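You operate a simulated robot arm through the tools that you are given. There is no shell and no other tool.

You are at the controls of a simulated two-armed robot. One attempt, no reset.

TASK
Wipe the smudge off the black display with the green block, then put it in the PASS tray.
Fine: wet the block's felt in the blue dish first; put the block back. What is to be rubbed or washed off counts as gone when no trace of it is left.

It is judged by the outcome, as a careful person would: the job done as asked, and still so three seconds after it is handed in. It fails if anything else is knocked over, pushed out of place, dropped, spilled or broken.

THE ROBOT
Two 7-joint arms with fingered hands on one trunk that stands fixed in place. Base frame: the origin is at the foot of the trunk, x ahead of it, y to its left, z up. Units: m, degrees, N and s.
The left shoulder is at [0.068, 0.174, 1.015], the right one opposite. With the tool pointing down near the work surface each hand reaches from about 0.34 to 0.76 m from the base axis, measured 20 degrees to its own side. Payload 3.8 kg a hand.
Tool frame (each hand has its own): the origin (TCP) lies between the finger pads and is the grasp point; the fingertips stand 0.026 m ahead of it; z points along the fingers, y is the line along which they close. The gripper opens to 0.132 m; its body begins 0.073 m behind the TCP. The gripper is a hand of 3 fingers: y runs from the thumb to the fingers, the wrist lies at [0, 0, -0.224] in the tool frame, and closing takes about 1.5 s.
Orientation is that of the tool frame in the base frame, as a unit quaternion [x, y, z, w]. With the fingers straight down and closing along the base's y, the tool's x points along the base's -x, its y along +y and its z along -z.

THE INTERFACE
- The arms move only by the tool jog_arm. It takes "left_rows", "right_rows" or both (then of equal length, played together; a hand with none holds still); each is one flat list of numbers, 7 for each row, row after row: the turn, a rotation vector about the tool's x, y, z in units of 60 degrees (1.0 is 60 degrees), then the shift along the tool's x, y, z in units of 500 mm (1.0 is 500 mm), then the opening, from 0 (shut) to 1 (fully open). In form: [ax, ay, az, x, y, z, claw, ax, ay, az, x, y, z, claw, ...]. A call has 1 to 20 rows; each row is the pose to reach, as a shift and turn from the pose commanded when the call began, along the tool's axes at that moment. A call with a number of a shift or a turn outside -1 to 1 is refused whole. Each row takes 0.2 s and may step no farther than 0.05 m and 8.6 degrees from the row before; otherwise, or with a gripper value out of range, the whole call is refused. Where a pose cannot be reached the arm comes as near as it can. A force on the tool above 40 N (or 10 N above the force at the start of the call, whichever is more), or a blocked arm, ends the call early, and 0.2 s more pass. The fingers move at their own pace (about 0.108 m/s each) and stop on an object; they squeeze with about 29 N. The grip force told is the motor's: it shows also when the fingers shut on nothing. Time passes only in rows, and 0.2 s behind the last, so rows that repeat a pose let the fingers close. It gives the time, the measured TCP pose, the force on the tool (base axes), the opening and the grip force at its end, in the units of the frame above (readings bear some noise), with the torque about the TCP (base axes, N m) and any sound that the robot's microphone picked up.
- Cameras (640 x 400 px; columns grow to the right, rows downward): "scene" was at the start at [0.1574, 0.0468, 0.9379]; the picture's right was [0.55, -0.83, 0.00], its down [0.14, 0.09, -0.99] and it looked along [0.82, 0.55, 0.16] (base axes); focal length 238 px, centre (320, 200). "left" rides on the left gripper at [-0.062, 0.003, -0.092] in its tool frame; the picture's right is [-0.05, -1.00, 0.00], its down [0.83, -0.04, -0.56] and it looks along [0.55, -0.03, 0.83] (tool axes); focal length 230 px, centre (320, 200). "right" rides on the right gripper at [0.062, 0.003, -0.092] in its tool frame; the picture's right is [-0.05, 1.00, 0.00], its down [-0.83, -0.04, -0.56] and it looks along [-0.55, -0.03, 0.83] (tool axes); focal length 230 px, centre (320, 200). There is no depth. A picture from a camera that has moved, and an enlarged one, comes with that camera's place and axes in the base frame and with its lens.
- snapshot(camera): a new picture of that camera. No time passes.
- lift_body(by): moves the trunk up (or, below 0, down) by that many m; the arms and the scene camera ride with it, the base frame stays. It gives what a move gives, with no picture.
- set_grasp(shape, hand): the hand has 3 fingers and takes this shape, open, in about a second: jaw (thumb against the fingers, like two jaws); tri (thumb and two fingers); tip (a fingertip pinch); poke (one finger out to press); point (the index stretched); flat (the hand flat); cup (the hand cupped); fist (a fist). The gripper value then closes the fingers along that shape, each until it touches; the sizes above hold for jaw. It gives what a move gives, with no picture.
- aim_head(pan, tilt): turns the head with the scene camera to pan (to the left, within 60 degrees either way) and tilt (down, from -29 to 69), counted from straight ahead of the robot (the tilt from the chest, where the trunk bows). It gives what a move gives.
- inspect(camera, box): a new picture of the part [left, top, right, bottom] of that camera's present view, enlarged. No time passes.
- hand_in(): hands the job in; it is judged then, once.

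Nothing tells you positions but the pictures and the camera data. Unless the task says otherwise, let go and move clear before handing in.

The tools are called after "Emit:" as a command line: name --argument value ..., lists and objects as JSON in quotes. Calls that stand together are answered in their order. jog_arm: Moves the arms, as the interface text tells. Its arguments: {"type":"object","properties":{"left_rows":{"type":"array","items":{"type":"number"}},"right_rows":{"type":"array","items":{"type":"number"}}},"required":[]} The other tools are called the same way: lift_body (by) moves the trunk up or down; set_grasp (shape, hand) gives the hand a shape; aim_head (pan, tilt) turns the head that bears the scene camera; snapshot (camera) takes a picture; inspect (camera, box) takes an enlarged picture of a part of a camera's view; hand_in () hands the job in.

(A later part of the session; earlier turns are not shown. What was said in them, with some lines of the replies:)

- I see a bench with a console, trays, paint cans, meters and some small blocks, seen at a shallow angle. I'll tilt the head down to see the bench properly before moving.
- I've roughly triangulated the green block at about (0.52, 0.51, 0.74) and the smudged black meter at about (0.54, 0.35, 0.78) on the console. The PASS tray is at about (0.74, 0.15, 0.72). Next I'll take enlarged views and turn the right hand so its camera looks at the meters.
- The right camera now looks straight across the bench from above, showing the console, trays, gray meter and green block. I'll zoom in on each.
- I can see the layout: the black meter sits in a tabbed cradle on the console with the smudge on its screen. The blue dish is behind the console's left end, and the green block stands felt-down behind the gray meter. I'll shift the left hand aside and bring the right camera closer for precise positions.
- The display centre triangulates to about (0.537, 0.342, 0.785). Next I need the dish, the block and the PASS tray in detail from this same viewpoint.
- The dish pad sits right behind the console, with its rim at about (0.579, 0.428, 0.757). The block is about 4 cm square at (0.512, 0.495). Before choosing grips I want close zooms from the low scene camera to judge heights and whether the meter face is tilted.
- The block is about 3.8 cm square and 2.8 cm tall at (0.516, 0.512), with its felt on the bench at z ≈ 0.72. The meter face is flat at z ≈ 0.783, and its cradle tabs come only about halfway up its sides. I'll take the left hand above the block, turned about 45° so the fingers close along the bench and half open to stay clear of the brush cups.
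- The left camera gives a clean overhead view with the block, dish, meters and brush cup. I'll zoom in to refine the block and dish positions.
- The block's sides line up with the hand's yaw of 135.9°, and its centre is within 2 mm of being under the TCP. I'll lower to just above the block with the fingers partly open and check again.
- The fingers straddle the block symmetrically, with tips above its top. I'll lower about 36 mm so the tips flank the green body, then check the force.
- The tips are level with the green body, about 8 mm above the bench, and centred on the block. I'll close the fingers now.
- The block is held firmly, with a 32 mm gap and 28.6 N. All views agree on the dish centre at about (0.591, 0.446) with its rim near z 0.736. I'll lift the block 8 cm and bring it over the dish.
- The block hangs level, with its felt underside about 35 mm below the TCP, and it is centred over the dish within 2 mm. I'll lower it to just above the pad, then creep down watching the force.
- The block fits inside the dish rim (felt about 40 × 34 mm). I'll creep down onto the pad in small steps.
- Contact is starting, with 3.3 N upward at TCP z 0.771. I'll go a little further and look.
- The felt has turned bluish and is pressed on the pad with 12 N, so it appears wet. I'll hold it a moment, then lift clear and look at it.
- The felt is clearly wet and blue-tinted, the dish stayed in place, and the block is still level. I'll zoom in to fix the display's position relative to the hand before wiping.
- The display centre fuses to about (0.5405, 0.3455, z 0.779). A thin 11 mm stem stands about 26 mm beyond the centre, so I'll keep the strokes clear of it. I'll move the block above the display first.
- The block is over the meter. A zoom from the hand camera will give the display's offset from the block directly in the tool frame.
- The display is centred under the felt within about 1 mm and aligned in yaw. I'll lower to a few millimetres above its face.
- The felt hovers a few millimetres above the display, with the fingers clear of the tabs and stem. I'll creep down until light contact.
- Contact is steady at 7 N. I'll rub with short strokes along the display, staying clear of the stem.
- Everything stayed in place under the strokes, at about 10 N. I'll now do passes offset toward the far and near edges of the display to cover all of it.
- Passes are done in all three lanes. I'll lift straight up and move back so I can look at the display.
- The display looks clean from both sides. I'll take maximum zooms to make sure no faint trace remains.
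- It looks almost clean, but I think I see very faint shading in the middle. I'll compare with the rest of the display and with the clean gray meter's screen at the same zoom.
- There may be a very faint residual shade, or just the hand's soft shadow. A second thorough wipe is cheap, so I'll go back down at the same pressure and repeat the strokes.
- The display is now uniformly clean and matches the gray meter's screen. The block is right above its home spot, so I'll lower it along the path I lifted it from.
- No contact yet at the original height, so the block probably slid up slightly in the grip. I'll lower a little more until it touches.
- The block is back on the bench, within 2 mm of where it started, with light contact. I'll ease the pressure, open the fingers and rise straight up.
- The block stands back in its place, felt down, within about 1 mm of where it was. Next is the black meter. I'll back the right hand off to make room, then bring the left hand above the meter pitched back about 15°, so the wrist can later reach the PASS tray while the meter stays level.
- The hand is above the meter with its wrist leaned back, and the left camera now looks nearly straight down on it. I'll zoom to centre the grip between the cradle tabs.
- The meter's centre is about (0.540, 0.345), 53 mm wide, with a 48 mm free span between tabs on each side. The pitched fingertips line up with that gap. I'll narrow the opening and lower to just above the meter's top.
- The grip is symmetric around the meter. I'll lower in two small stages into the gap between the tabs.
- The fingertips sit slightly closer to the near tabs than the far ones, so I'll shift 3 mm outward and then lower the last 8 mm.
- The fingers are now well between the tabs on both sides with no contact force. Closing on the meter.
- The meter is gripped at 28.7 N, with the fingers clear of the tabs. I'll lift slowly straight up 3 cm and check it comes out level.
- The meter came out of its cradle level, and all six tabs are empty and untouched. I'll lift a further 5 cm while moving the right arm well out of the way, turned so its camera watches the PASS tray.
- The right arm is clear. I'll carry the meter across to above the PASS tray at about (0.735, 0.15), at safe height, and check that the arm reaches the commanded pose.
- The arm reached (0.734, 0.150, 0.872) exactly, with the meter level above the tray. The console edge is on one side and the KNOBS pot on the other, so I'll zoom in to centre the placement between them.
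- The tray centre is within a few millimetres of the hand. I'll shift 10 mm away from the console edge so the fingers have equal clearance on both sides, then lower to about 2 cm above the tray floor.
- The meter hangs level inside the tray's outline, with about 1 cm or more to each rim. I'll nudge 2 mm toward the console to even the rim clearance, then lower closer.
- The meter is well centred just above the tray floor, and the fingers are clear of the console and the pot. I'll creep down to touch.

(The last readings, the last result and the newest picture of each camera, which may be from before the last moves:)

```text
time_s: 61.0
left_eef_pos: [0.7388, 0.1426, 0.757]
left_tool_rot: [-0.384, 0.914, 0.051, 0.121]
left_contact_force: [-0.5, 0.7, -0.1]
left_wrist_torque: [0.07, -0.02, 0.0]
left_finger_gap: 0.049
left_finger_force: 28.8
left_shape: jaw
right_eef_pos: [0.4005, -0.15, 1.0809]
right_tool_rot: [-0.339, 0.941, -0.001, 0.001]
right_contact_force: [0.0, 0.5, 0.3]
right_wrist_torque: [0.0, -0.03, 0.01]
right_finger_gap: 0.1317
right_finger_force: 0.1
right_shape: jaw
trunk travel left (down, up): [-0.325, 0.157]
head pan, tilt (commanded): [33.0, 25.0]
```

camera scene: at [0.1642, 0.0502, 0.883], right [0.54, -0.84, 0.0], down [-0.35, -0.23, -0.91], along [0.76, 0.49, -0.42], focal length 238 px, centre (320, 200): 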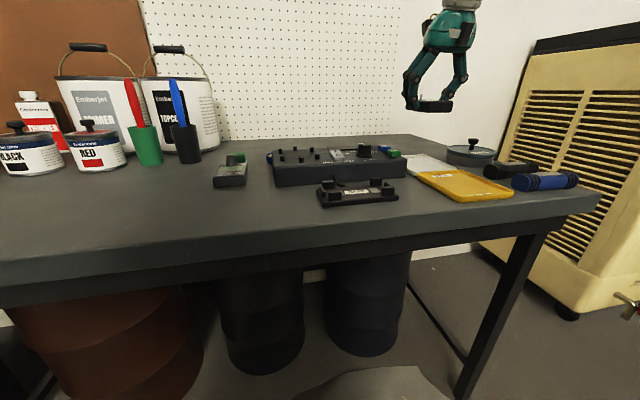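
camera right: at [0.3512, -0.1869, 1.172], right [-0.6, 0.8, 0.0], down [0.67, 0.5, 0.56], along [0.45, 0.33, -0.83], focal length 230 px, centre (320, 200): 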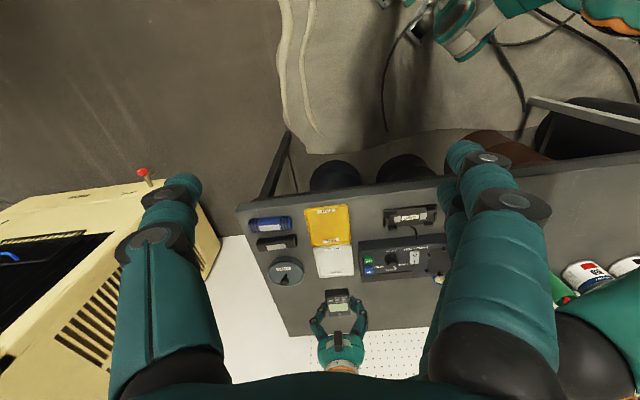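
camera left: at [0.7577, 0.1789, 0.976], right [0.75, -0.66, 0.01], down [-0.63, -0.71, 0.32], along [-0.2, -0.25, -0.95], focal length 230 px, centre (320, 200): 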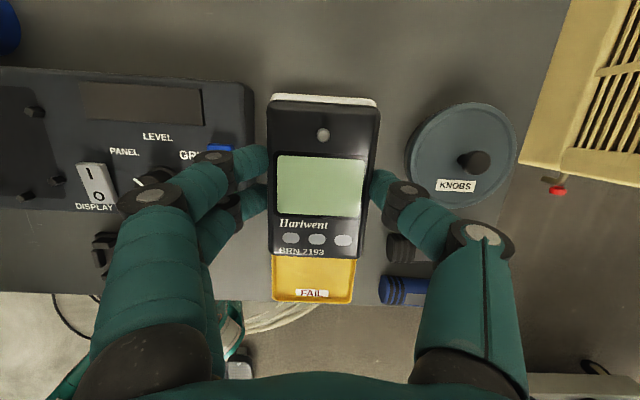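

Emit:
jog_arm --left_rows '[0, 0, 0, 0.0005, 0, 0.0019, 0, 0, 0, 0, 0.0008, 0, 0.0029, 0, 0, 0, 0, 0.0008, 0, 0.0029, 0]'

Emit:
inspect --camera "scene" --box '[400, 130, 470, 185]'

```text
time_s: 61.8
left_eef_pos: [0.7381, 0.1436, 0.7554]
left_tool_rot: [-0.385, 0.913, 0.05, 0.122]
left_contact_force: [0.1, 0.5, 4.8]
left_wrist_torque: [0.08, -0.01, -0.03]
left_finger_gap: 0.0494
left_finger_force: 28.9
left_shape: jaw
right_eef_pos: [0.4004, -0.1504, 1.0792]
right_tool_rot: [-0.338, 0.941, 0.0, 0.001]
right_contact_force: [-0.3, 0.7, 0.4]
right_wrist_torque: [0.06, -0.03, -0.01]
right_finger_gap: 0.1319
right_finger_force: 0.1
right_shape: jaw
trunk travel left (down, up): [-0.325, 0.157]
head pan, tilt (commanded): [33.0, 25.0]
```

```text
7.27 times, centred on (435, 158) of scene
camera zoom: at [0.1638, 0.0501, 0.8831], right [0.54, -0.84, 0.0], down [-0.35, -0.23, -0.91], along [0.76, 0.49, -0.42], focal length 1734 px, centre (-516, 509)
```

zoom: 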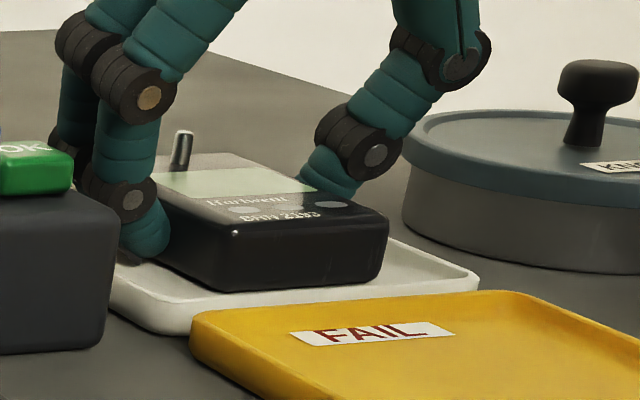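

The meter rests on the tray floor with about 5 N of contact. I'll ease off half a millimetre and open the fingers just enough, then look before rising.

Emit:
jog_arm --left_rows '[0, 0, 0, -0.0003, 0, -0.001, 0.3, 0, 0, 0, -0.0003, 0, -0.001, 0.38, 0, 0, 0, -0.0003, 0, -0.001, 0.42, 0, 0, 0, -0.0003, 0, -0.001, 0.45, 0, 0, 0, -0.0003, 0, -0.001, 0.47, 0, 0, 0, -0.0003, 0, -0.001, 0.47]'

Emit:
inspect --camera "scene" --box '[400, 130, 470, 185]'

Emit:
inspect --camera "left" --box '[190, 60, 450, 310]'

Emit:
inspect --camera "right" --box '[290, 220, 380, 290]'

```text
time_s: 63.2
left_eef_pos: [0.7377, 0.1432, 0.7559]
left_tool_rot: [-0.384, 0.914, 0.05, 0.12]
left_contact_force: [-2.4, 0.9, 2.0]
left_wrist_torque: [0.07, 0.05, 0.0]
left_finger_gap: 0.0589
left_finger_force: 0.0
left_shape: jaw
right_eef_pos: [0.4001, -0.1495, 1.0788]
right_tool_rot: [-0.338, 0.941, 0.0, 0.0]
right_contact_force: [-0.8, -0.4, -0.8]
right_wrist_torque: [0.03, -0.01, -0.01]
right_finger_gap: 0.1321
right_finger_force: 0.0
right_shape: jaw
trunk travel left (down, up): [-0.325, 0.157]
head pan, tilt (commanded): [33.0, 25.0]
```

```text
7.27 times, centred on (435, 158) of scene
camera zoom: at [0.164, 0.0502, 0.8831], right [0.54, -0.84, 0.0], down [-0.35, -0.23, -0.91], along [0.76, 0.49, -0.42], focal length 1734 px, centre (-516, 509)
```

zoom: 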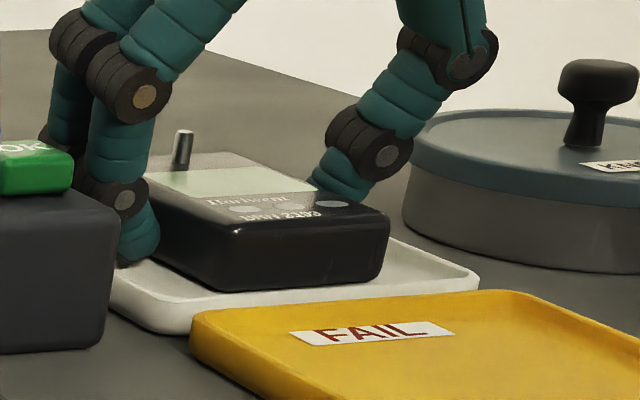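

```text
1.60 times, centred on (320, 185) of left
camera zoom: at [0.761, 0.1714, 0.8595], right [0.75, -0.66, 0.01], down [-0.63, -0.71, 0.32], along [-0.2, -0.25, -0.95], focal length 368 px, centre (320, 224)
```

zoom: 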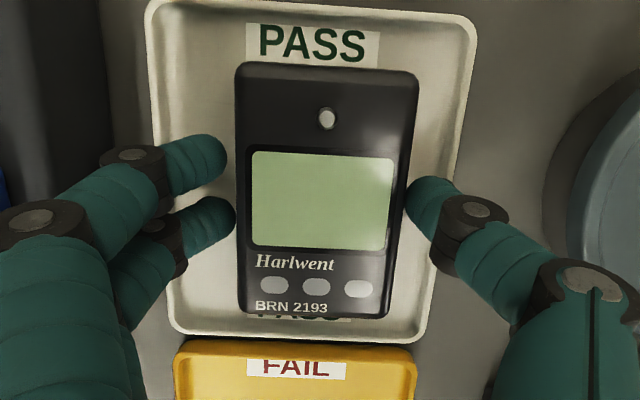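

```text
5.71 times, centred on (335, 255) of right
camera zoom: at [0.3509, -0.187, 1.172], right [-0.6, 0.8, 0.0], down [0.67, 0.5, 0.56], along [0.45, 0.33, -0.83], focal length 1315 px, centre (234, -114)
```

zoom: 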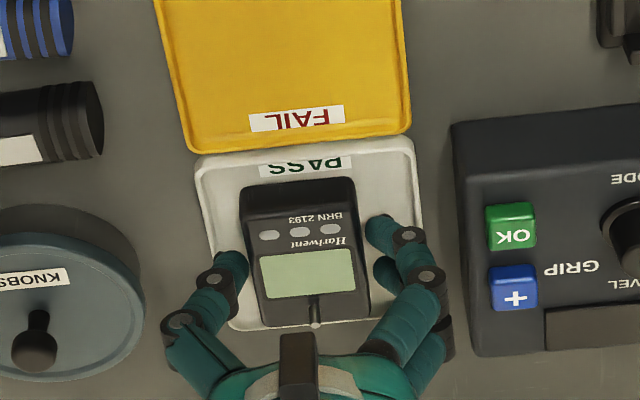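

The fingers are off the meter's far side, but a small 2 N side force remains. That is probably the thumb brushing the tray's inner rim, so I won't open further. I'll rise gently and check the force.

Emit:
jog_arm --left_rows '[0, 0, 0, -0.001, 0, -0.0039, 0.46, 0, 0, 0, -0.0021, 0, -0.0077, 0.46, 0, 0, 0, -0.0031, 0, -0.0116, 0.46]'

Emit:
inspect --camera "left" --box '[190, 60, 450, 310]'

Emit:
inspect --camera "right" --box '[290, 220, 380, 290]'

```text
time_s: 64.0
left_eef_pos: [0.7382, 0.1423, 0.7611]
left_tool_rot: [-0.384, 0.914, 0.05, 0.12]
left_contact_force: [-0.3, 1.0, 0.6]
left_wrist_torque: [0.01, -0.02, 0.0]
left_finger_gap: 0.0603
left_finger_force: 0.1
left_shape: jaw
right_eef_pos: [0.4006, -0.1505, 1.0793]
right_tool_rot: [-0.339, 0.941, -0.001, 0.002]
right_contact_force: [0.6, -0.4, 0.3]
right_wrist_torque: [0.02, 0.0, 0.0]
right_finger_gap: 0.1319
right_finger_force: 0.1
right_shape: jaw
trunk travel left (down, up): [-0.325, 0.157]
head pan, tilt (commanded): [33.0, 25.0]
```

```text
1.60 times, centred on (320, 185) of left
camera zoom: at [0.7613, 0.171, 0.8657], right [0.75, -0.66, 0.01], down [-0.63, -0.71, 0.32], along [-0.2, -0.25, -0.95], focal length 368 px, centre (320, 224)
```

zoom: 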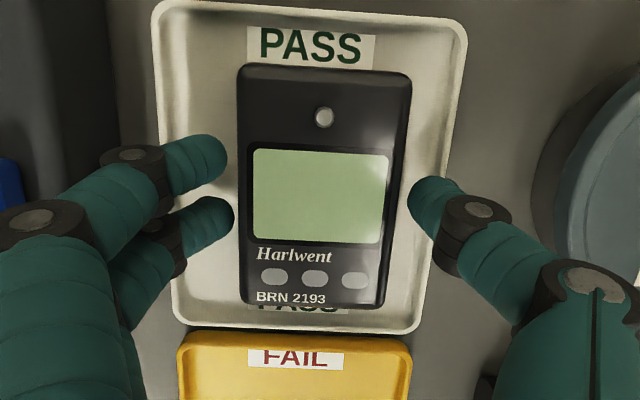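

```text
5.71 times, centred on (335, 255) of right
camera zoom: at [0.3511, -0.187, 1.172], right [-0.6, 0.8, 0.0], down [0.67, 0.5, 0.56], along [0.45, 0.33, -0.83], focal length 1315 px, centre (234, -114)
```

zoom: 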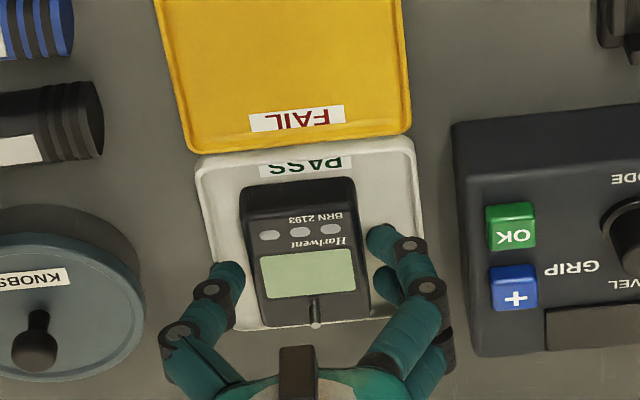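

The fingers are free and neither the tray nor the meter has moved. I'll rise straight up clear of everything.

Emit:
jog_arm --left_rows '[0, 0, 0, -0.0052, 0, -0.0193, 0.46, 0, 0, 0, -0.0155, 0, -0.058, 0.46, 0, 0, 0, -0.0311, 0, -0.1159, 0.46, 0, 0, 0, -0.0518, 0, -0.1932, 0.46, 0, 0, 0, -0.0673, 0, -0.2511, 0.46, 0, 0, 0, -0.0673, 0, -0.2511, 0.46]'

Emit:
snapshot --camera "left"

Emit:
inspect --camera "right" --box '[240, 180, 420, 310]'

Emit:
inspect --camera "scene" --box '[370, 120, 520, 210]'

```text
time_s: 65.4
left_eef_pos: [0.7367, 0.1442, 0.8911]
left_tool_rot: [-0.384, 0.914, 0.05, 0.119]
left_contact_force: [0.1, -0.5, -0.7]
left_wrist_torque: [-0.02, -0.03, 0.0]
left_finger_gap: 0.0607
left_finger_force: 0.0
left_shape: jaw
right_eef_pos: [0.4011, -0.1508, 1.0788]
right_tool_rot: [-0.339, 0.941, 0.0, 0.001]
right_contact_force: [0.2, -0.3, 0.8]
right_wrist_torque: [0.02, 0.0, 0.01]
right_finger_gap: 0.132
right_finger_force: 0.0
right_shape: jaw
trunk travel left (down, up): [-0.325, 0.157]
head pan, tilt (commanded): [33.0, 25.0]
```

```text
taken
camera left: at [0.761, 0.172, 0.9956], right [0.75, -0.66, 0.01], down [-0.63, -0.71, 0.32], along [-0.2, -0.25, -0.95], focal length 230 px, centre (320, 200)
```

left: 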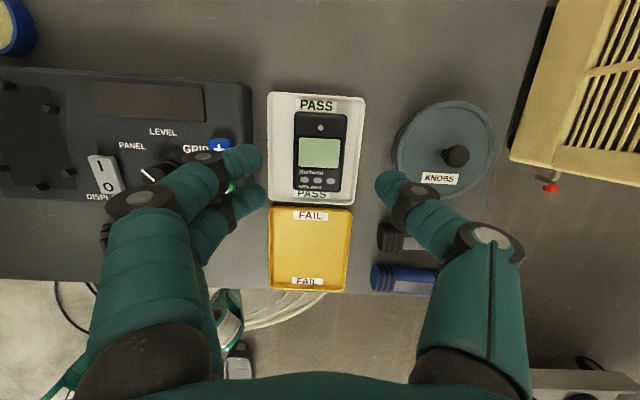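

```text
3.08 times, centred on (330, 245) of right
camera zoom: at [0.3513, -0.1869, 1.1719], right [-0.6, 0.8, 0.0], down [0.67, 0.5, 0.56], along [0.45, 0.33, -0.83], focal length 708 px, centre (289, 62)
```

zoom: 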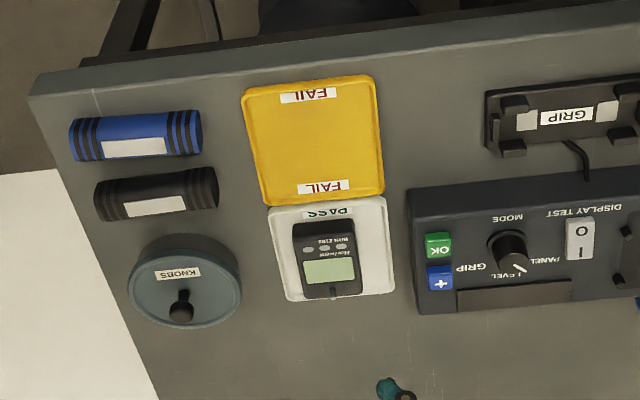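

```text
4.27 times, centred on (445, 165) of scene
camera zoom: at [0.1643, 0.0502, 0.883], right [0.54, -0.84, 0.0], down [-0.35, -0.23, -0.91], along [0.76, 0.49, -0.42], focal length 1017 px, centre (-213, 349)
```

zoom: 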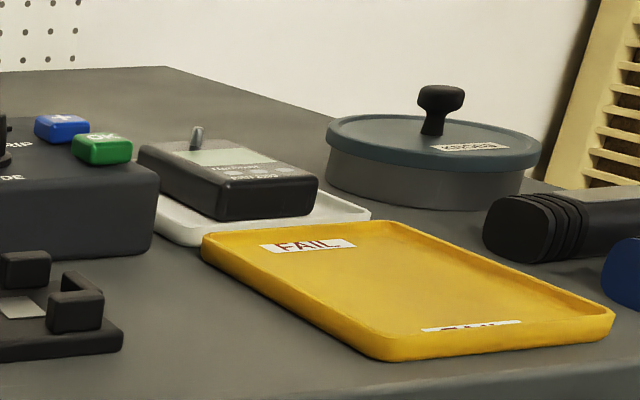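

The meter sits flat in the PASS tray with everything around it in place. I'll inspect the screen one last time and move the left hand back out of the way.

Emit:
inspect --camera "left" --box '[295, 130, 345, 172]'

Emit:
jog_arm --left_rows '[0, 0, 0, 0, 0.06, -0.03, 0.46, 0, 0, 0, 0, 0.13, -0.06, 0.46, 0, 0, 0, 0, 0.2, -0.09, 0.46, 0, 0, 0, 0, 0.27, -0.12, 0.46, 0, 0, 0, 0, 0.34, -0.15, 0.46, 0, 0, 0, 0, 0.41, -0.15, 0.46, 0, 0, 0, 0, 0.46, -0.15, 0.46, 0, 0, 0, 0, 0.46, -0.15, 0.46]'

Emit:
snapshot --camera "scene"

Emit:
snapshot --camera "left"

Emit:
inspect --camera "right" --box '[310, 225, 360, 270]'

```text
9.52 times, centred on (320, 151) of left
camera zoom: at [0.761, 0.172, 0.9956], right [0.75, -0.66, 0.01], down [-0.63, -0.71, 0.32], along [-0.2, -0.25, -0.95], focal length 2191 px, centre (320, 667)
```

zoom: 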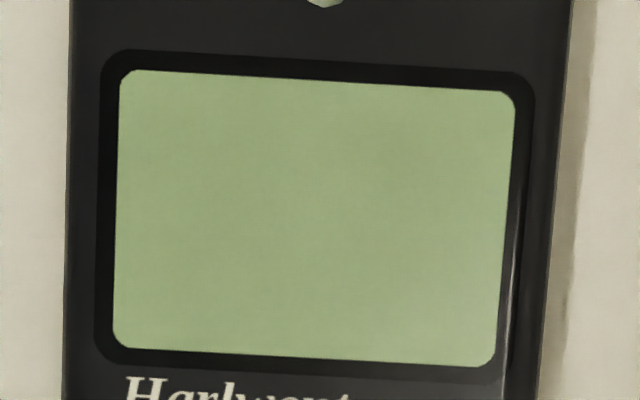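

```text
time_s: 67.2
left_eef_pos: [0.5592, 0.2915, 0.964]
left_tool_rot: [-0.384, 0.914, 0.051, 0.12]
left_contact_force: [0.2, 0.4, -0.2]
left_wrist_torque: [-0.02, 0.0, -0.02]
left_finger_gap: 0.0601
left_finger_force: 0.1
left_shape: jaw
right_eef_pos: [0.401, -0.1496, 1.0783]
right_tool_rot: [-0.339, 0.941, -0.001, 0.001]
right_contact_force: [-0.4, 0.3, -0.2]
right_wrist_torque: [0.01, 0.03, 0.01]
right_finger_gap: 0.1318
right_finger_force: 0.2
right_shape: jaw
trunk travel left (down, up): [-0.325, 0.157]
head pan, tilt (commanded): [33.0, 25.0]
```

```text
taken
camera scene: at [0.1642, 0.0501, 0.883], right [0.54, -0.84, 0.0], down [-0.35, -0.23, -0.91], along [0.76, 0.49, -0.42], focal length 238 px, centre (320, 200)
```

scene: 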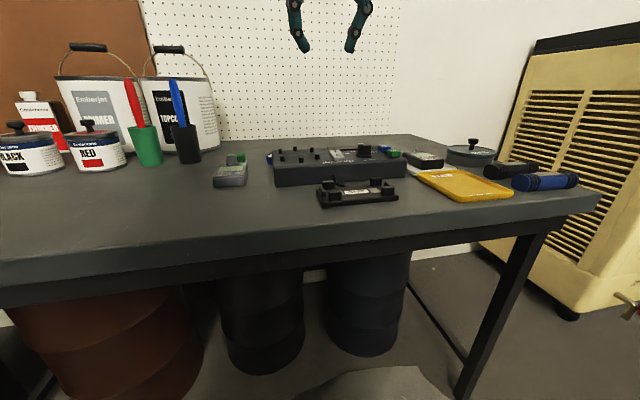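

```text
taken
camera left: at [0.5826, 0.3189, 1.0678], right [0.75, -0.66, 0.01], down [-0.63, -0.71, 0.32], along [-0.2, -0.25, -0.95], focal length 230 px, centre (320, 200)
```

left: 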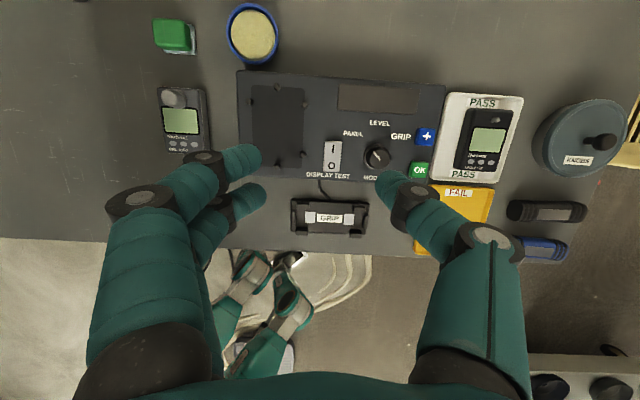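

```text
8.89 times, centred on (335, 248) of right
camera zoom: at [0.3513, -0.1871, 1.1719], right [-0.6, 0.8, 0.0], down [0.67, 0.5, 0.56], along [0.45, 0.33, -0.83], focal length 2045 px, centre (187, -222)
```

zoom: 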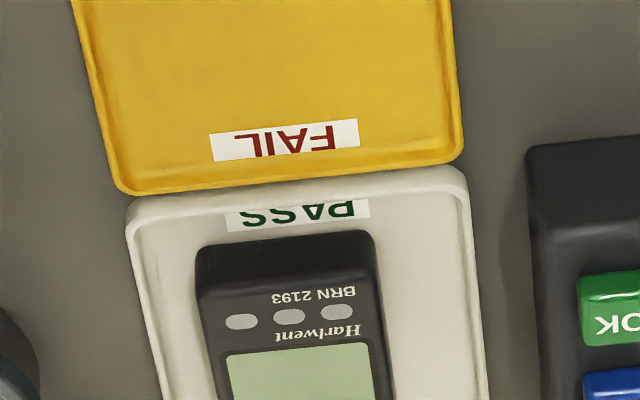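

The meter is in the PASS tray with a spotless screen, and the green block is back felt-down in its place. The dish, console, knob, switches and trays are where they were, and both hands are empty and clear. I'm handing in.

Emit:
hand_in

```text
The job is handed in.
```

The black meter's display is wiped clean and the meter is lying flat, face up, in the PASS tray. I wet the block's felt in the blue dish first and did two rounds of wiping. No trace of the smudge showed in close-ups from either side.

The green block is back behind the gray meter, felt down, about 1 mm from where it started. In the last pictures the dish, console, trays and the rest of the bench looked undisturbed. Both hands were empty and clear when I handed the job in.

When I opened the fingers over the tray, the hand felt about 2 N sideways, most likely the thumb brushing the rim. I lifted it clear straight away, and neither the tray nor the meter moved.
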